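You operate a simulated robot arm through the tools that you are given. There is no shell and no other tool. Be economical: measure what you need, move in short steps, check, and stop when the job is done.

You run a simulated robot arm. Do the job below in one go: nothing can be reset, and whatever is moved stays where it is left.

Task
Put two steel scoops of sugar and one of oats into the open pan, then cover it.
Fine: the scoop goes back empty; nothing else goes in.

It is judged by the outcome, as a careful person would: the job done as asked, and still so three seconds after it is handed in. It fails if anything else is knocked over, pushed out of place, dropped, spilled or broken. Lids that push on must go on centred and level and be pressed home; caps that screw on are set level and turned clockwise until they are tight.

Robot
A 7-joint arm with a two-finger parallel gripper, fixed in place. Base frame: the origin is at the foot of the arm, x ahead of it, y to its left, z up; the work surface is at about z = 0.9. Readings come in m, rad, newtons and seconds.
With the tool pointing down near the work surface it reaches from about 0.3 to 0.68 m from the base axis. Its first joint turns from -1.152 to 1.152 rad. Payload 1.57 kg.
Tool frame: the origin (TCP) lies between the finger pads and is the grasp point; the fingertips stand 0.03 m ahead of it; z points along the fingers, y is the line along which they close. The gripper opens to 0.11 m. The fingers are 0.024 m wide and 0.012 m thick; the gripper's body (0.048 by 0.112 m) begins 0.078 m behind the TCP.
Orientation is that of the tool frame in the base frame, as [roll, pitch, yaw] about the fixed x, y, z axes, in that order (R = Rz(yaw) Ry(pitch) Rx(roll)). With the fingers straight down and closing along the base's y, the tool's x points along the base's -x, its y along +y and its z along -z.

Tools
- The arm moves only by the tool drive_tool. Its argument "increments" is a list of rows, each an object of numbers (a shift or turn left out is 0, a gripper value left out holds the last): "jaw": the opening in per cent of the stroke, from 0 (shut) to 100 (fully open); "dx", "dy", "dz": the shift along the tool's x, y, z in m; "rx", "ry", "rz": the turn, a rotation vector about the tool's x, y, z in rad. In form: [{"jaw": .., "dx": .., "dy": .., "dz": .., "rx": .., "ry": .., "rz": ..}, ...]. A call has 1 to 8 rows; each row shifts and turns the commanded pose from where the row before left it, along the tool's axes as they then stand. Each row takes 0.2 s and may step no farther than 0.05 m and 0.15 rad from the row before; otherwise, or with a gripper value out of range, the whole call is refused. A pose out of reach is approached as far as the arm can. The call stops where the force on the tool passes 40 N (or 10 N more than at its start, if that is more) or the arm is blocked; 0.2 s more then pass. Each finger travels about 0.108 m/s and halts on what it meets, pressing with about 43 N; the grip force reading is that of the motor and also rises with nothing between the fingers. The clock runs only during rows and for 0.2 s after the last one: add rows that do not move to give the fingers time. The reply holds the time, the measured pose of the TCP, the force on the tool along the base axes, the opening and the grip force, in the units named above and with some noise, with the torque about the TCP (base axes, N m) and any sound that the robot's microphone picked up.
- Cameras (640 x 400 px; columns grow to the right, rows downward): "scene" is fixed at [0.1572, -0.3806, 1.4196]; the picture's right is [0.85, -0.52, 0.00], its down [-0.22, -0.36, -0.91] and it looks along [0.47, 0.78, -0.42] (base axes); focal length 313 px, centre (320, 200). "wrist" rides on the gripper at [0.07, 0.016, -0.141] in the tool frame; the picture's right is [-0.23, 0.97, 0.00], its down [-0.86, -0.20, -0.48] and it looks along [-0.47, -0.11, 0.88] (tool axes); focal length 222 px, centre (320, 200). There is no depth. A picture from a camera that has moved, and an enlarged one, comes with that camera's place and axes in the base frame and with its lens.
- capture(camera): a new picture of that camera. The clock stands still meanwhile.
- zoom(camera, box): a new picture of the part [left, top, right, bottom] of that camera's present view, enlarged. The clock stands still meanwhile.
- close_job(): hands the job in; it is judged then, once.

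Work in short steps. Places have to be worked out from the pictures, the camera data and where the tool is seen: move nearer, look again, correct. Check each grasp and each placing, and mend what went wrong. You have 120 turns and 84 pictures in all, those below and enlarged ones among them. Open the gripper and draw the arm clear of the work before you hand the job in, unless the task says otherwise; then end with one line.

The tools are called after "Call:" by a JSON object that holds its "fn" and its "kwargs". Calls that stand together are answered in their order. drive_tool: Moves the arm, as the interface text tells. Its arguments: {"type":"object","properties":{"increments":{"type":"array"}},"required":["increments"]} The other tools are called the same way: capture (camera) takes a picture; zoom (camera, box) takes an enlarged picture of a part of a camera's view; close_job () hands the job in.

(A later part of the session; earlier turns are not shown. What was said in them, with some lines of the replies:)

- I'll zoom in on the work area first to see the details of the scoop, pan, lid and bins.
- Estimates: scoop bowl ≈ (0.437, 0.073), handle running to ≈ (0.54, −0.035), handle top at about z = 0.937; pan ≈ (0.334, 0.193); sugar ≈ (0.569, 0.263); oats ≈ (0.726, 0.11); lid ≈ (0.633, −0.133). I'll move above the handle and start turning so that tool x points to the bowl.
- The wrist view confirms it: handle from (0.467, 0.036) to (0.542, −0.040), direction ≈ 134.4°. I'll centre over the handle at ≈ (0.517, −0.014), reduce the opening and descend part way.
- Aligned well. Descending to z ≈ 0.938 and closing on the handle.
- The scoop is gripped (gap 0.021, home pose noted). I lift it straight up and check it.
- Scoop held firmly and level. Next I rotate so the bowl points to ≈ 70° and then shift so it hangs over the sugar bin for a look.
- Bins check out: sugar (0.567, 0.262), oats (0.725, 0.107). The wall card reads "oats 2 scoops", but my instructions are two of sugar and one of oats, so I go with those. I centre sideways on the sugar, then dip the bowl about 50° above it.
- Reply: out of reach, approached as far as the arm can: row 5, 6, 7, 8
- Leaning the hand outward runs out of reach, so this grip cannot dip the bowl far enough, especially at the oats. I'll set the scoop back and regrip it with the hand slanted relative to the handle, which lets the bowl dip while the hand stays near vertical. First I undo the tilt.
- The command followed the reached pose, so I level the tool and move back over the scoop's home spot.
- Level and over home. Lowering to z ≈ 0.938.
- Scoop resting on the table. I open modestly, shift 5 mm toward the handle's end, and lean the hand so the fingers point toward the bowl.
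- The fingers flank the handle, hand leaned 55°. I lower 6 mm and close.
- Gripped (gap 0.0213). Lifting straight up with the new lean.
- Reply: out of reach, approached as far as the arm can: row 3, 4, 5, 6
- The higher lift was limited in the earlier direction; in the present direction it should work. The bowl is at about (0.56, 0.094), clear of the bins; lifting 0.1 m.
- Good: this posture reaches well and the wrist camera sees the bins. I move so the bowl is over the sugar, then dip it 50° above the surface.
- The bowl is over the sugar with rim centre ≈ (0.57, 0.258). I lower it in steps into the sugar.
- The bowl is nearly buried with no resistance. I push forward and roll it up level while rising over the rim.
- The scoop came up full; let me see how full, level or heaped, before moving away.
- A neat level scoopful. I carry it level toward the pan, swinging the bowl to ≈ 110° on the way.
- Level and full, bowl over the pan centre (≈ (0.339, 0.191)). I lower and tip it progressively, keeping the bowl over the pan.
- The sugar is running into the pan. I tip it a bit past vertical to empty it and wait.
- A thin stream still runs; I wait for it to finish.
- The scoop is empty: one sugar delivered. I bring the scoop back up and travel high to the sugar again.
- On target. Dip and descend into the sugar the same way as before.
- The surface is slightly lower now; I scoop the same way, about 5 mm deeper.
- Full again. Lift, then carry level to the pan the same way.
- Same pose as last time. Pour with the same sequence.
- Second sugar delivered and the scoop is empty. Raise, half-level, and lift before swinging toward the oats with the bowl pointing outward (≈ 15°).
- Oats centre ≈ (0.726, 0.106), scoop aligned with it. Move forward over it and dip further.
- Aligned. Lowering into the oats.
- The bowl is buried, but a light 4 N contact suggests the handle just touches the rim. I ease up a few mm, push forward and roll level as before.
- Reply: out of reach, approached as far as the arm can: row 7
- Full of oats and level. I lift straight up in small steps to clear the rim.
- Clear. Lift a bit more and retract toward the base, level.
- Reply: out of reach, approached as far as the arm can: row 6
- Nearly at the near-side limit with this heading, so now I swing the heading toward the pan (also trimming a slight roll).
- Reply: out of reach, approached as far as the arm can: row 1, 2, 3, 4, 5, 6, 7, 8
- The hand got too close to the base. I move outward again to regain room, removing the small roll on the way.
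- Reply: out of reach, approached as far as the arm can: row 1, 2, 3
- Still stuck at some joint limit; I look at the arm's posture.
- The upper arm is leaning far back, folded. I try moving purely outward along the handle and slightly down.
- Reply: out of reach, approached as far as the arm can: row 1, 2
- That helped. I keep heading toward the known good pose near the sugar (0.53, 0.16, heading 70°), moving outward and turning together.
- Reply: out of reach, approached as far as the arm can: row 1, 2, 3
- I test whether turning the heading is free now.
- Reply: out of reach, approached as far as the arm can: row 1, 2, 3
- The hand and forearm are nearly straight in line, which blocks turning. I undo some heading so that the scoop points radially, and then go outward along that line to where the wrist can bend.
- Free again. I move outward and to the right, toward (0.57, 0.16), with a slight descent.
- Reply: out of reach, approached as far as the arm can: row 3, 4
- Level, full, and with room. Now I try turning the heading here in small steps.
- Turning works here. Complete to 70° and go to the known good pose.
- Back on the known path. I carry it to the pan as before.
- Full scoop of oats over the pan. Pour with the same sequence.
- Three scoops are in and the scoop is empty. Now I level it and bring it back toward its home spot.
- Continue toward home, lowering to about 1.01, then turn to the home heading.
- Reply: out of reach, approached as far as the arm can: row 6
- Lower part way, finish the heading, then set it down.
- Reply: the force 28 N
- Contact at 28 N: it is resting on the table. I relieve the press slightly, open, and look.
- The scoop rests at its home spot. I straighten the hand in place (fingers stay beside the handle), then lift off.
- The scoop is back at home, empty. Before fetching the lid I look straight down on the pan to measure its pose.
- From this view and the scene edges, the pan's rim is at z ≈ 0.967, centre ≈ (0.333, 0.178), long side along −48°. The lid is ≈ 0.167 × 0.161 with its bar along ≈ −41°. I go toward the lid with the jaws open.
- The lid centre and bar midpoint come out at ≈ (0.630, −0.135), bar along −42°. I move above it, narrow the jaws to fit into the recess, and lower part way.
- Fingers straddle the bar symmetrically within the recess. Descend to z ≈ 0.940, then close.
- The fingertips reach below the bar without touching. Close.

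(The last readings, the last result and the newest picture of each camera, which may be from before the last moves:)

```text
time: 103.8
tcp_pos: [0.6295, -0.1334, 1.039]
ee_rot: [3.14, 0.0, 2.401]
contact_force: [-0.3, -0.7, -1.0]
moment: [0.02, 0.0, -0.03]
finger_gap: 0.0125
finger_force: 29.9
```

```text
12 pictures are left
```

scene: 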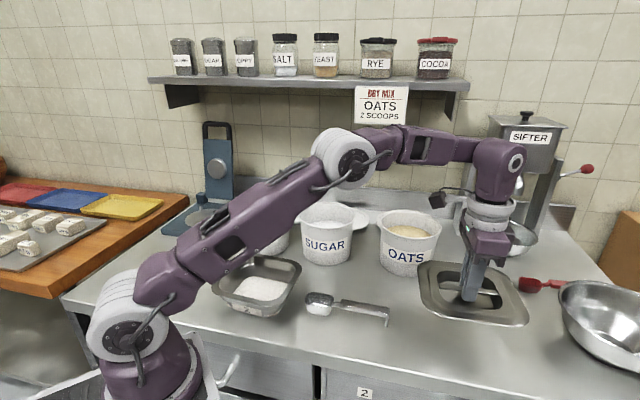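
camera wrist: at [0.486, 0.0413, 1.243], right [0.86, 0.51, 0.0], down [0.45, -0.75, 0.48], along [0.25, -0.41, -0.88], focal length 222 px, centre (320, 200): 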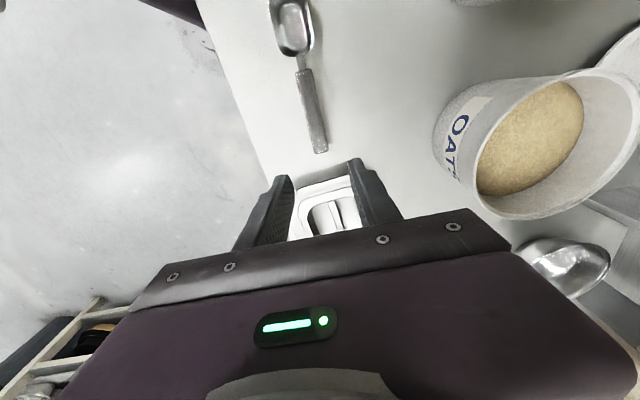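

The lid is held level (gap 12 mm). Carry it toward the pan in a straight line, clear of the bins.

Call:
{"fn": "drive_tool", "kwargs": {"increments": [{"dx": 0.03, "dy": 0.003, "dz": -0.02}, {"dx": 0.0429, "dy": 0.003}, {"dx": 0.0429, "dy": 0.003}, {"dx": 0.0429, "dy": 0.003}, {"dx": 0.0429, "dy": 0.003}, {"dx": 0.0429, "dy": 0.003}, {"dx": 0.0429, "dy": 0.003}, {"dx": 0.0429, "dy": 0.003}]}}

Call:
{"fn": "drive_tool", "kwargs": {"increments": [{"dx": 0.0429, "dy": 0.003}, {"dx": 0.0429, "dy": 0.003}, {"dx": 0.0129, "dy": 0.001}, {"rz": 0.102}, {}]}}

Call:
{"fn": "capture", "kwargs": {"camera": "scene"}}

Call:
{"fn": "capture", "kwargs": {"camera": "wrist"}}

```text
time: 105.6
tcp_pos: [0.4023, 0.1066, 1.0556]
ee_rot: [-3.139, 0.0, 2.402]
contact_force: [-0.5, 0.3, -1.6]
moment: [-0.04, -0.02, -0.01]
finger_gap: 0.0123
finger_force: 30.0
```

```text
time: 106.8
tcp_pos: [0.332, 0.1781, 1.0579]
ee_rot: [3.141, -0.002, 2.302]
contact_force: [-0.5, 0.9, -1.4]
moment: [0.0, -0.04, 0.01]
finger_gap: 0.0125
finger_force: 29.4
```

```text
11 pictures are left
```

scene: 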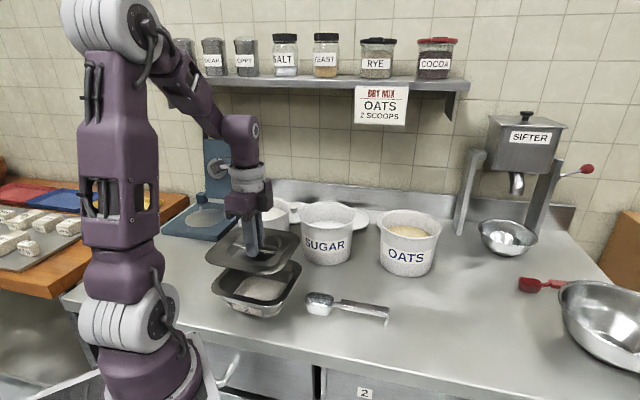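

```text
10 pictures are left
camera wrist: at [0.2982, 0.2402, 1.1999], right [0.88, 0.48, 0.0], down [0.42, -0.77, 0.48], along [0.23, -0.42, -0.88], focal length 222 px, centre (320, 200)
```

wrist: 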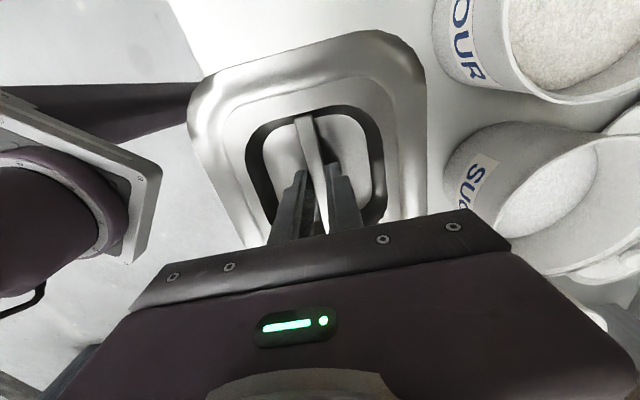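

Lower to just above the rim and compare edges in the scene view.

Call:
{"fn": "drive_tool", "kwargs": {"increments": [{"dz": 0.02}, {"dz": 0.01}, {}]}}

Call:
{"fn": "zoom", "kwargs": {"camera": "scene", "box": [195, 210, 315, 330]}}

```text
time: 107.6
tcp_pos: [0.333, 0.178, 1.0272]
ee_rot: [-3.141, 0.0, 2.299]
contact_force: [0.6, -0.1, -1.7]
moment: [-0.02, -0.02, 0.0]
finger_gap: 0.0126
finger_force: 29.6
```

```text
3.33 times, centred on (255, 270) of scene
camera zoom: at [0.1572, -0.3806, 1.4196], right [0.85, -0.52, 0.0], down [-0.22, -0.36, -0.91], along [0.47, 0.78, -0.42], focal length 1042 px, centre (537, -33)
```

zoom: 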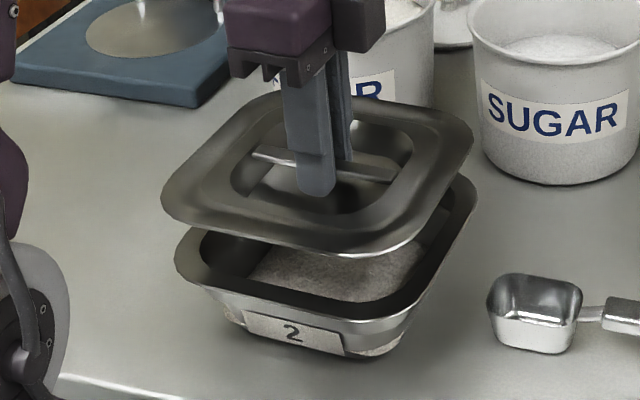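

Lid and pan edges match well: same slopes, about 2 mm shift to the right needed. I apply it and lower gently, watching the force.

Call:
{"fn": "drive_tool", "kwargs": {"increments": [{"dx": -0.0018, "dy": 0.0005}, {"dz": 0.012}, {"dz": 0.01}, {"dz": 0.006}, {}]}}

Call:
{"fn": "zoom", "kwargs": {"camera": "scene", "box": [195, 210, 315, 330]}}

```text
time: 108.8
tcp_pos: [0.335, 0.1775, 0.9991]
ee_rot: [-3.14, 0.0, 2.302]
contact_force: [-0.3, 0.7, -2.3]
moment: [-0.02, 0.03, 0.0]
finger_gap: 0.0123
finger_force: 29.7
```

```text
3.33 times, centred on (255, 270) of scene
camera zoom: at [0.1572, -0.3806, 1.4196], right [0.85, -0.52, 0.0], down [-0.22, -0.36, -0.91], along [0.47, 0.78, -0.42], focal length 1042 px, centre (537, -33)
```

zoom: 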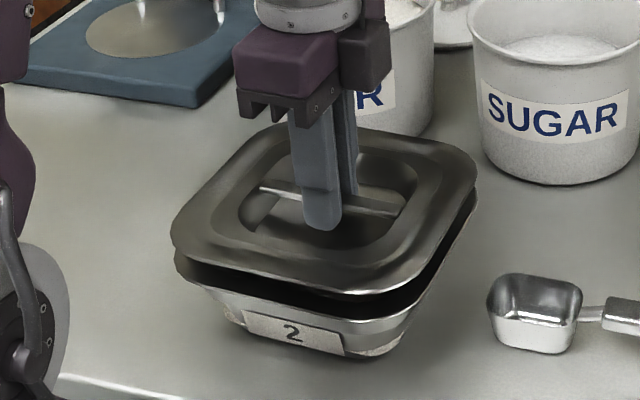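

Edges align. Continue down in small steps.

Call:
{"fn": "drive_tool", "kwargs": {"increments": [{"dz": 0.005}, {"dz": 0.004}, {"dz": 0.003}, {"dz": 0.003}, {}]}}

```text
time: 110.0
tcp_pos: [0.3349, 0.1756, 0.9843]
ee_rot: [3.14, 0.001, 2.3]
contact_force: [0.5, -0.4, -0.8]
moment: [0.0, -0.02, -0.01]
finger_gap: 0.0123
finger_force: 29.5
```

Call:
{"fn": "drive_tool", "kwargs": {"increments": [{"dz": 0.003}, {"dz": 0.003}, {"dz": 0.002}, {}]}}

Call:
{"fn": "zoom", "kwargs": {"camera": "scene", "box": [195, 210, 315, 330]}}

```text
time: 111.0
tcp_pos: [0.3355, 0.1762, 0.9763]
ee_rot: [3.14, 0.0, 2.3]
contact_force: [-6.6, -1.9, 27.5]
moment: [-0.02, 0.21, 0.09]
finger_gap: 0.0125
finger_force: 29.8
```

```text
3.33 times, centred on (255, 270) of scene
camera zoom: at [0.1567, -0.3808, 1.4196], right [0.85, -0.52, 0.0], down [-0.22, -0.36, -0.91], along [0.47, 0.78, -0.42], focal length 1042 px, centre (537, -33)
```

zoom: 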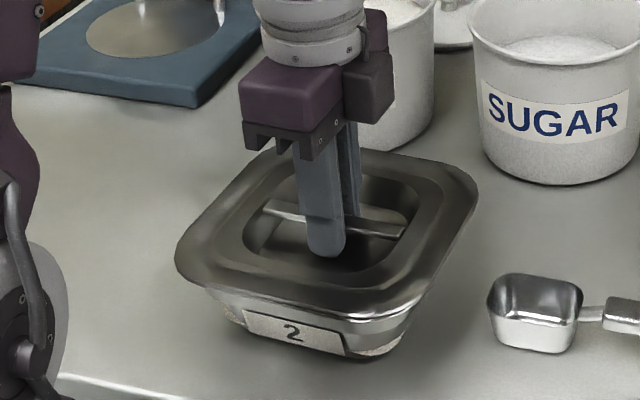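

Contact with 27 N and a slight side force toward −x; I relieve that by about 1.5 mm and press further.

Call:
{"fn": "drive_tool", "kwargs": {"increments": [{"dx": 0.001, "dy": -0.0011}, {"dz": 0.002}, {"dz": 0.002}, {}]}}

```text
time: 111.5
tcp_pos: [0.3349, 0.176, 0.9778]
ee_rot: [3.135, 0.001, 2.3]
contact_force: [-1.0, -1.9, 8.3]
moment: [-0.05, 0.28, 0.06]
finger_gap: 0.0122
finger_force: 29.3
stopped in row 2: the force on the tool passed its limit at 49 N (the readings are from after the stop); the commanded pose is now the measured one
```

Pressed to 49 N before the stop. I look closely at the seating.

Call:
{"fn": "zoom", "kwargs": {"camera": "scene", "box": [215, 245, 285, 315]}}

```text
5.71 times, centred on (250, 280) of scene
camera zoom: at [0.1571, -0.3807, 1.4196], right [0.85, -0.52, 0.0], down [-0.22, -0.36, -0.91], along [0.47, 0.78, -0.42], focal length 1787 px, centre (720, -257)
```

zoom: 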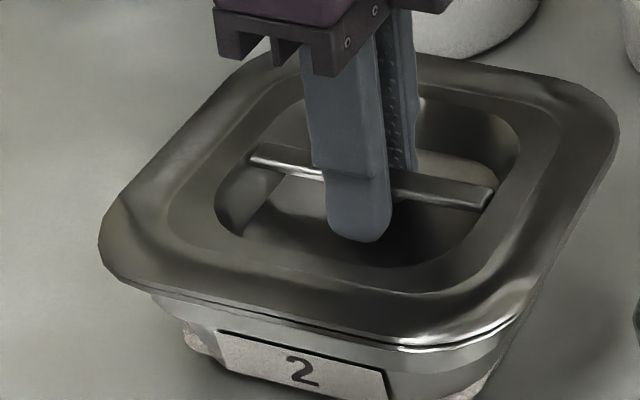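

It looks seated and level. I press once more to be sure it is home, watching for any further travel.

Call:
{"fn": "drive_tool", "kwargs": {"increments": [{"dz": 0.001}, {"dz": 0.001}, {"dz": 0.001}, {}]}}

```text
time: 112.0
tcp_pos: [0.3353, 0.1766, 0.9767]
ee_rot: [3.135, 0.0, 2.299]
contact_force: [-3.4, -1.2, 11.7]
moment: [-0.14, 0.26, 0.04]
finger_gap: 0.0122
finger_force: 29.5
stopped in row 2: the force on the tool passed its limit at 47 N (the readings are from after the stop); the commanded pose is now the measured one
```

It bottoms rigidly at the height where flange meets rim (expected ≈ 0.98), so it is home. Release within the recess and rise.

Call:
{"fn": "drive_tool", "kwargs": {"increments": [{"jaw": 15}, {"jaw": 40}, {}, {"dz": -0.02}, {"dz": -0.04}, {"dz": -0.04}, {"dz": -0.04}, {}]}}

Call:
{"fn": "zoom", "kwargs": {"camera": "scene", "box": [195, 210, 315, 330]}}

Call:
{"fn": "zoom", "kwargs": {"camera": "wrist", "box": [200, 0, 440, 180]}}

```text
time: 113.8
tcp_pos: [0.3339, 0.1767, 1.1174]
ee_rot: [3.136, 0.001, 2.3]
contact_force: [-0.4, 0.6, -0.4]
moment: [-0.01, 0.02, -0.03]
finger_gap: 0.044
finger_force: 0.0
```

```text
3.33 times, centred on (255, 270) of scene
camera zoom: at [0.1572, -0.3806, 1.4196], right [0.85, -0.52, 0.0], down [-0.22, -0.36, -0.91], along [0.47, 0.78, -0.42], focal length 1042 px, centre (537, -33)
```

zoom: 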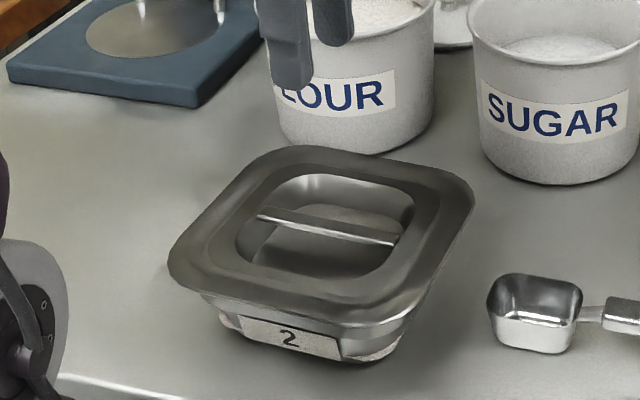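

```text
2.22 times, centred on (320, 90) of wrist
camera zoom: at [0.2978, 0.238, 1.2599], right [0.88, 0.48, 0.01], down [0.42, -0.77, 0.48], along [0.23, -0.42, -0.88], focal length 494 px, centre (320, 444)
```

zoom: 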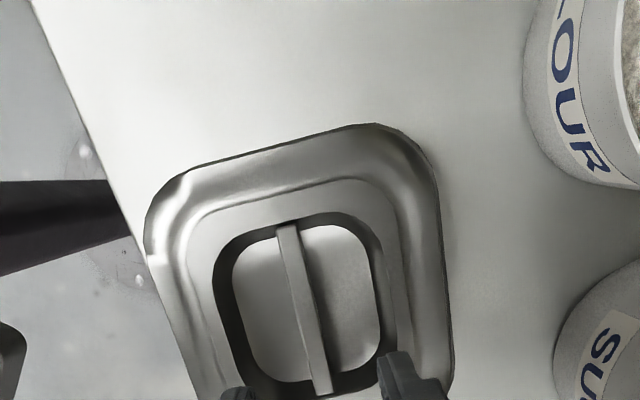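

The lid came free and lies on the pan. One close look to check it is level and seated.

Call:
{"fn": "zoom", "kwargs": {"camera": "scene", "box": [210, 240, 290, 320]}}

```text
5.00 times, centred on (250, 280) of scene
camera zoom: at [0.1572, -0.3806, 1.4196], right [0.85, -0.52, 0.0], down [-0.22, -0.36, -0.91], along [0.47, 0.78, -0.42], focal length 1564 px, centre (670, -200)
```

zoom: 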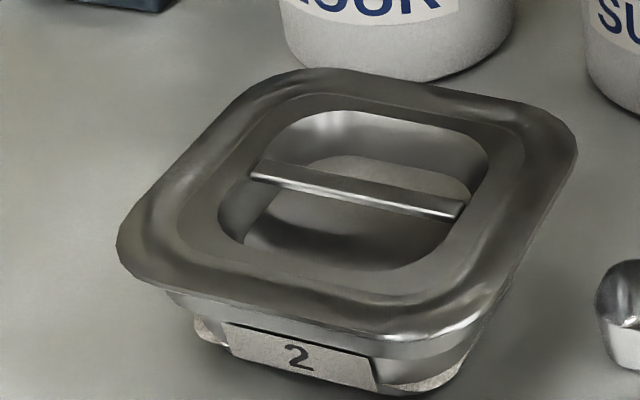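

The whole pan with lid shifted about 7–8 mm sideways as the fingers opened, but the lid stays seated and level. I do a last central press with closed fingers on the bar to be sure it is home.

Call:
{"fn": "drive_tool", "kwargs": {"increments": [{"jaw": 0, "dy": -0.0082}, {"dz": 0.04}, {"dz": 0.04}, {"dz": 0.02}, {"dz": 0.008}, {}]}}

Call:
{"fn": "drive_tool", "kwargs": {"increments": [{"dz": 0.003}, {"dz": 0.003}, {"dz": 0.003}, {"dz": 0.003}, {"dz": 0.003}, {}]}}

```text
time: 115.2
tcp_pos: [0.3289, 0.1726, 1.0085]
ee_rot: [3.135, 0.0, 2.299]
contact_force: [-0.3, 0.6, -1.1]
moment: [0.01, -0.01, 0.02]
finger_gap: 0.0
finger_force: 21.3
```

```text
time: 116.3
tcp_pos: [0.3284, 0.1712, 0.9971]
ee_rot: [3.133, 0.001, 2.301]
contact_force: [-5.2, -3.8, 19.4]
moment: [-0.06, 0.17, -0.03]
finger_gap: 0.0
finger_force: 21.7
stopped in row 5: the force on the tool passed its limit at 60 N (the readings are from after the stop); the commanded pose is now the measured one
```

Solid at 60 N. Now rise and draw the arm clear, and check the scene.

Call:
{"fn": "drive_tool", "kwargs": {"increments": [{"dz": -0.03}, {"dz": -0.04, "jaw": 60}, {"dz": -0.04}, {"dz": -0.04}, {"dx": -0.04, "dz": -0.02}, {"dx": -0.045}, {"dx": -0.045}, {}]}}

Call:
{"fn": "capture", "kwargs": {"camera": "scene"}}

Call:
{"fn": "zoom", "kwargs": {"camera": "scene", "box": [195, 210, 315, 330]}}

```text
time: 118.1
tcp_pos: [0.4136, 0.0748, 1.1643]
ee_rot: [3.131, 0.0, 2.3]
contact_force: [0.3, 0.1, -0.6]
moment: [0.0, 0.0, 0.03]
finger_gap: 0.0663
finger_force: 0.0
```

```text
2 pictures are left
```

scene: 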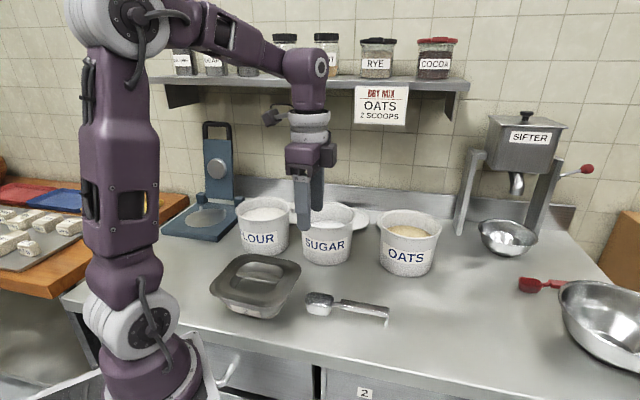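

```text
3.33 times, centred on (255, 270) of scene
camera zoom: at [0.1572, -0.3806, 1.4196], right [0.85, -0.52, 0.0], down [-0.22, -0.36, -0.91], along [0.47, 0.78, -0.42], focal length 1042 px, centre (537, -33)
```

zoom: 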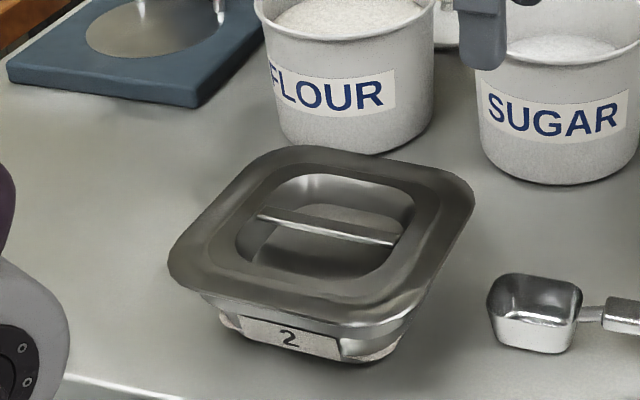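

The lid is on level and centred, the scoop is back in place empty, and the bins are undisturbed. The arm is clear, so I hand in.

Call:
{"fn": "close_job", "kwargs": {}}

```text
The job is handed in.
```

The pan has two steel scoops of sugar and one of oats, with the lid pressed on; the empty scoop is back in its place, and the covered pan sits about 7–8 mm from where it started because it shifted when I let go of the lid.
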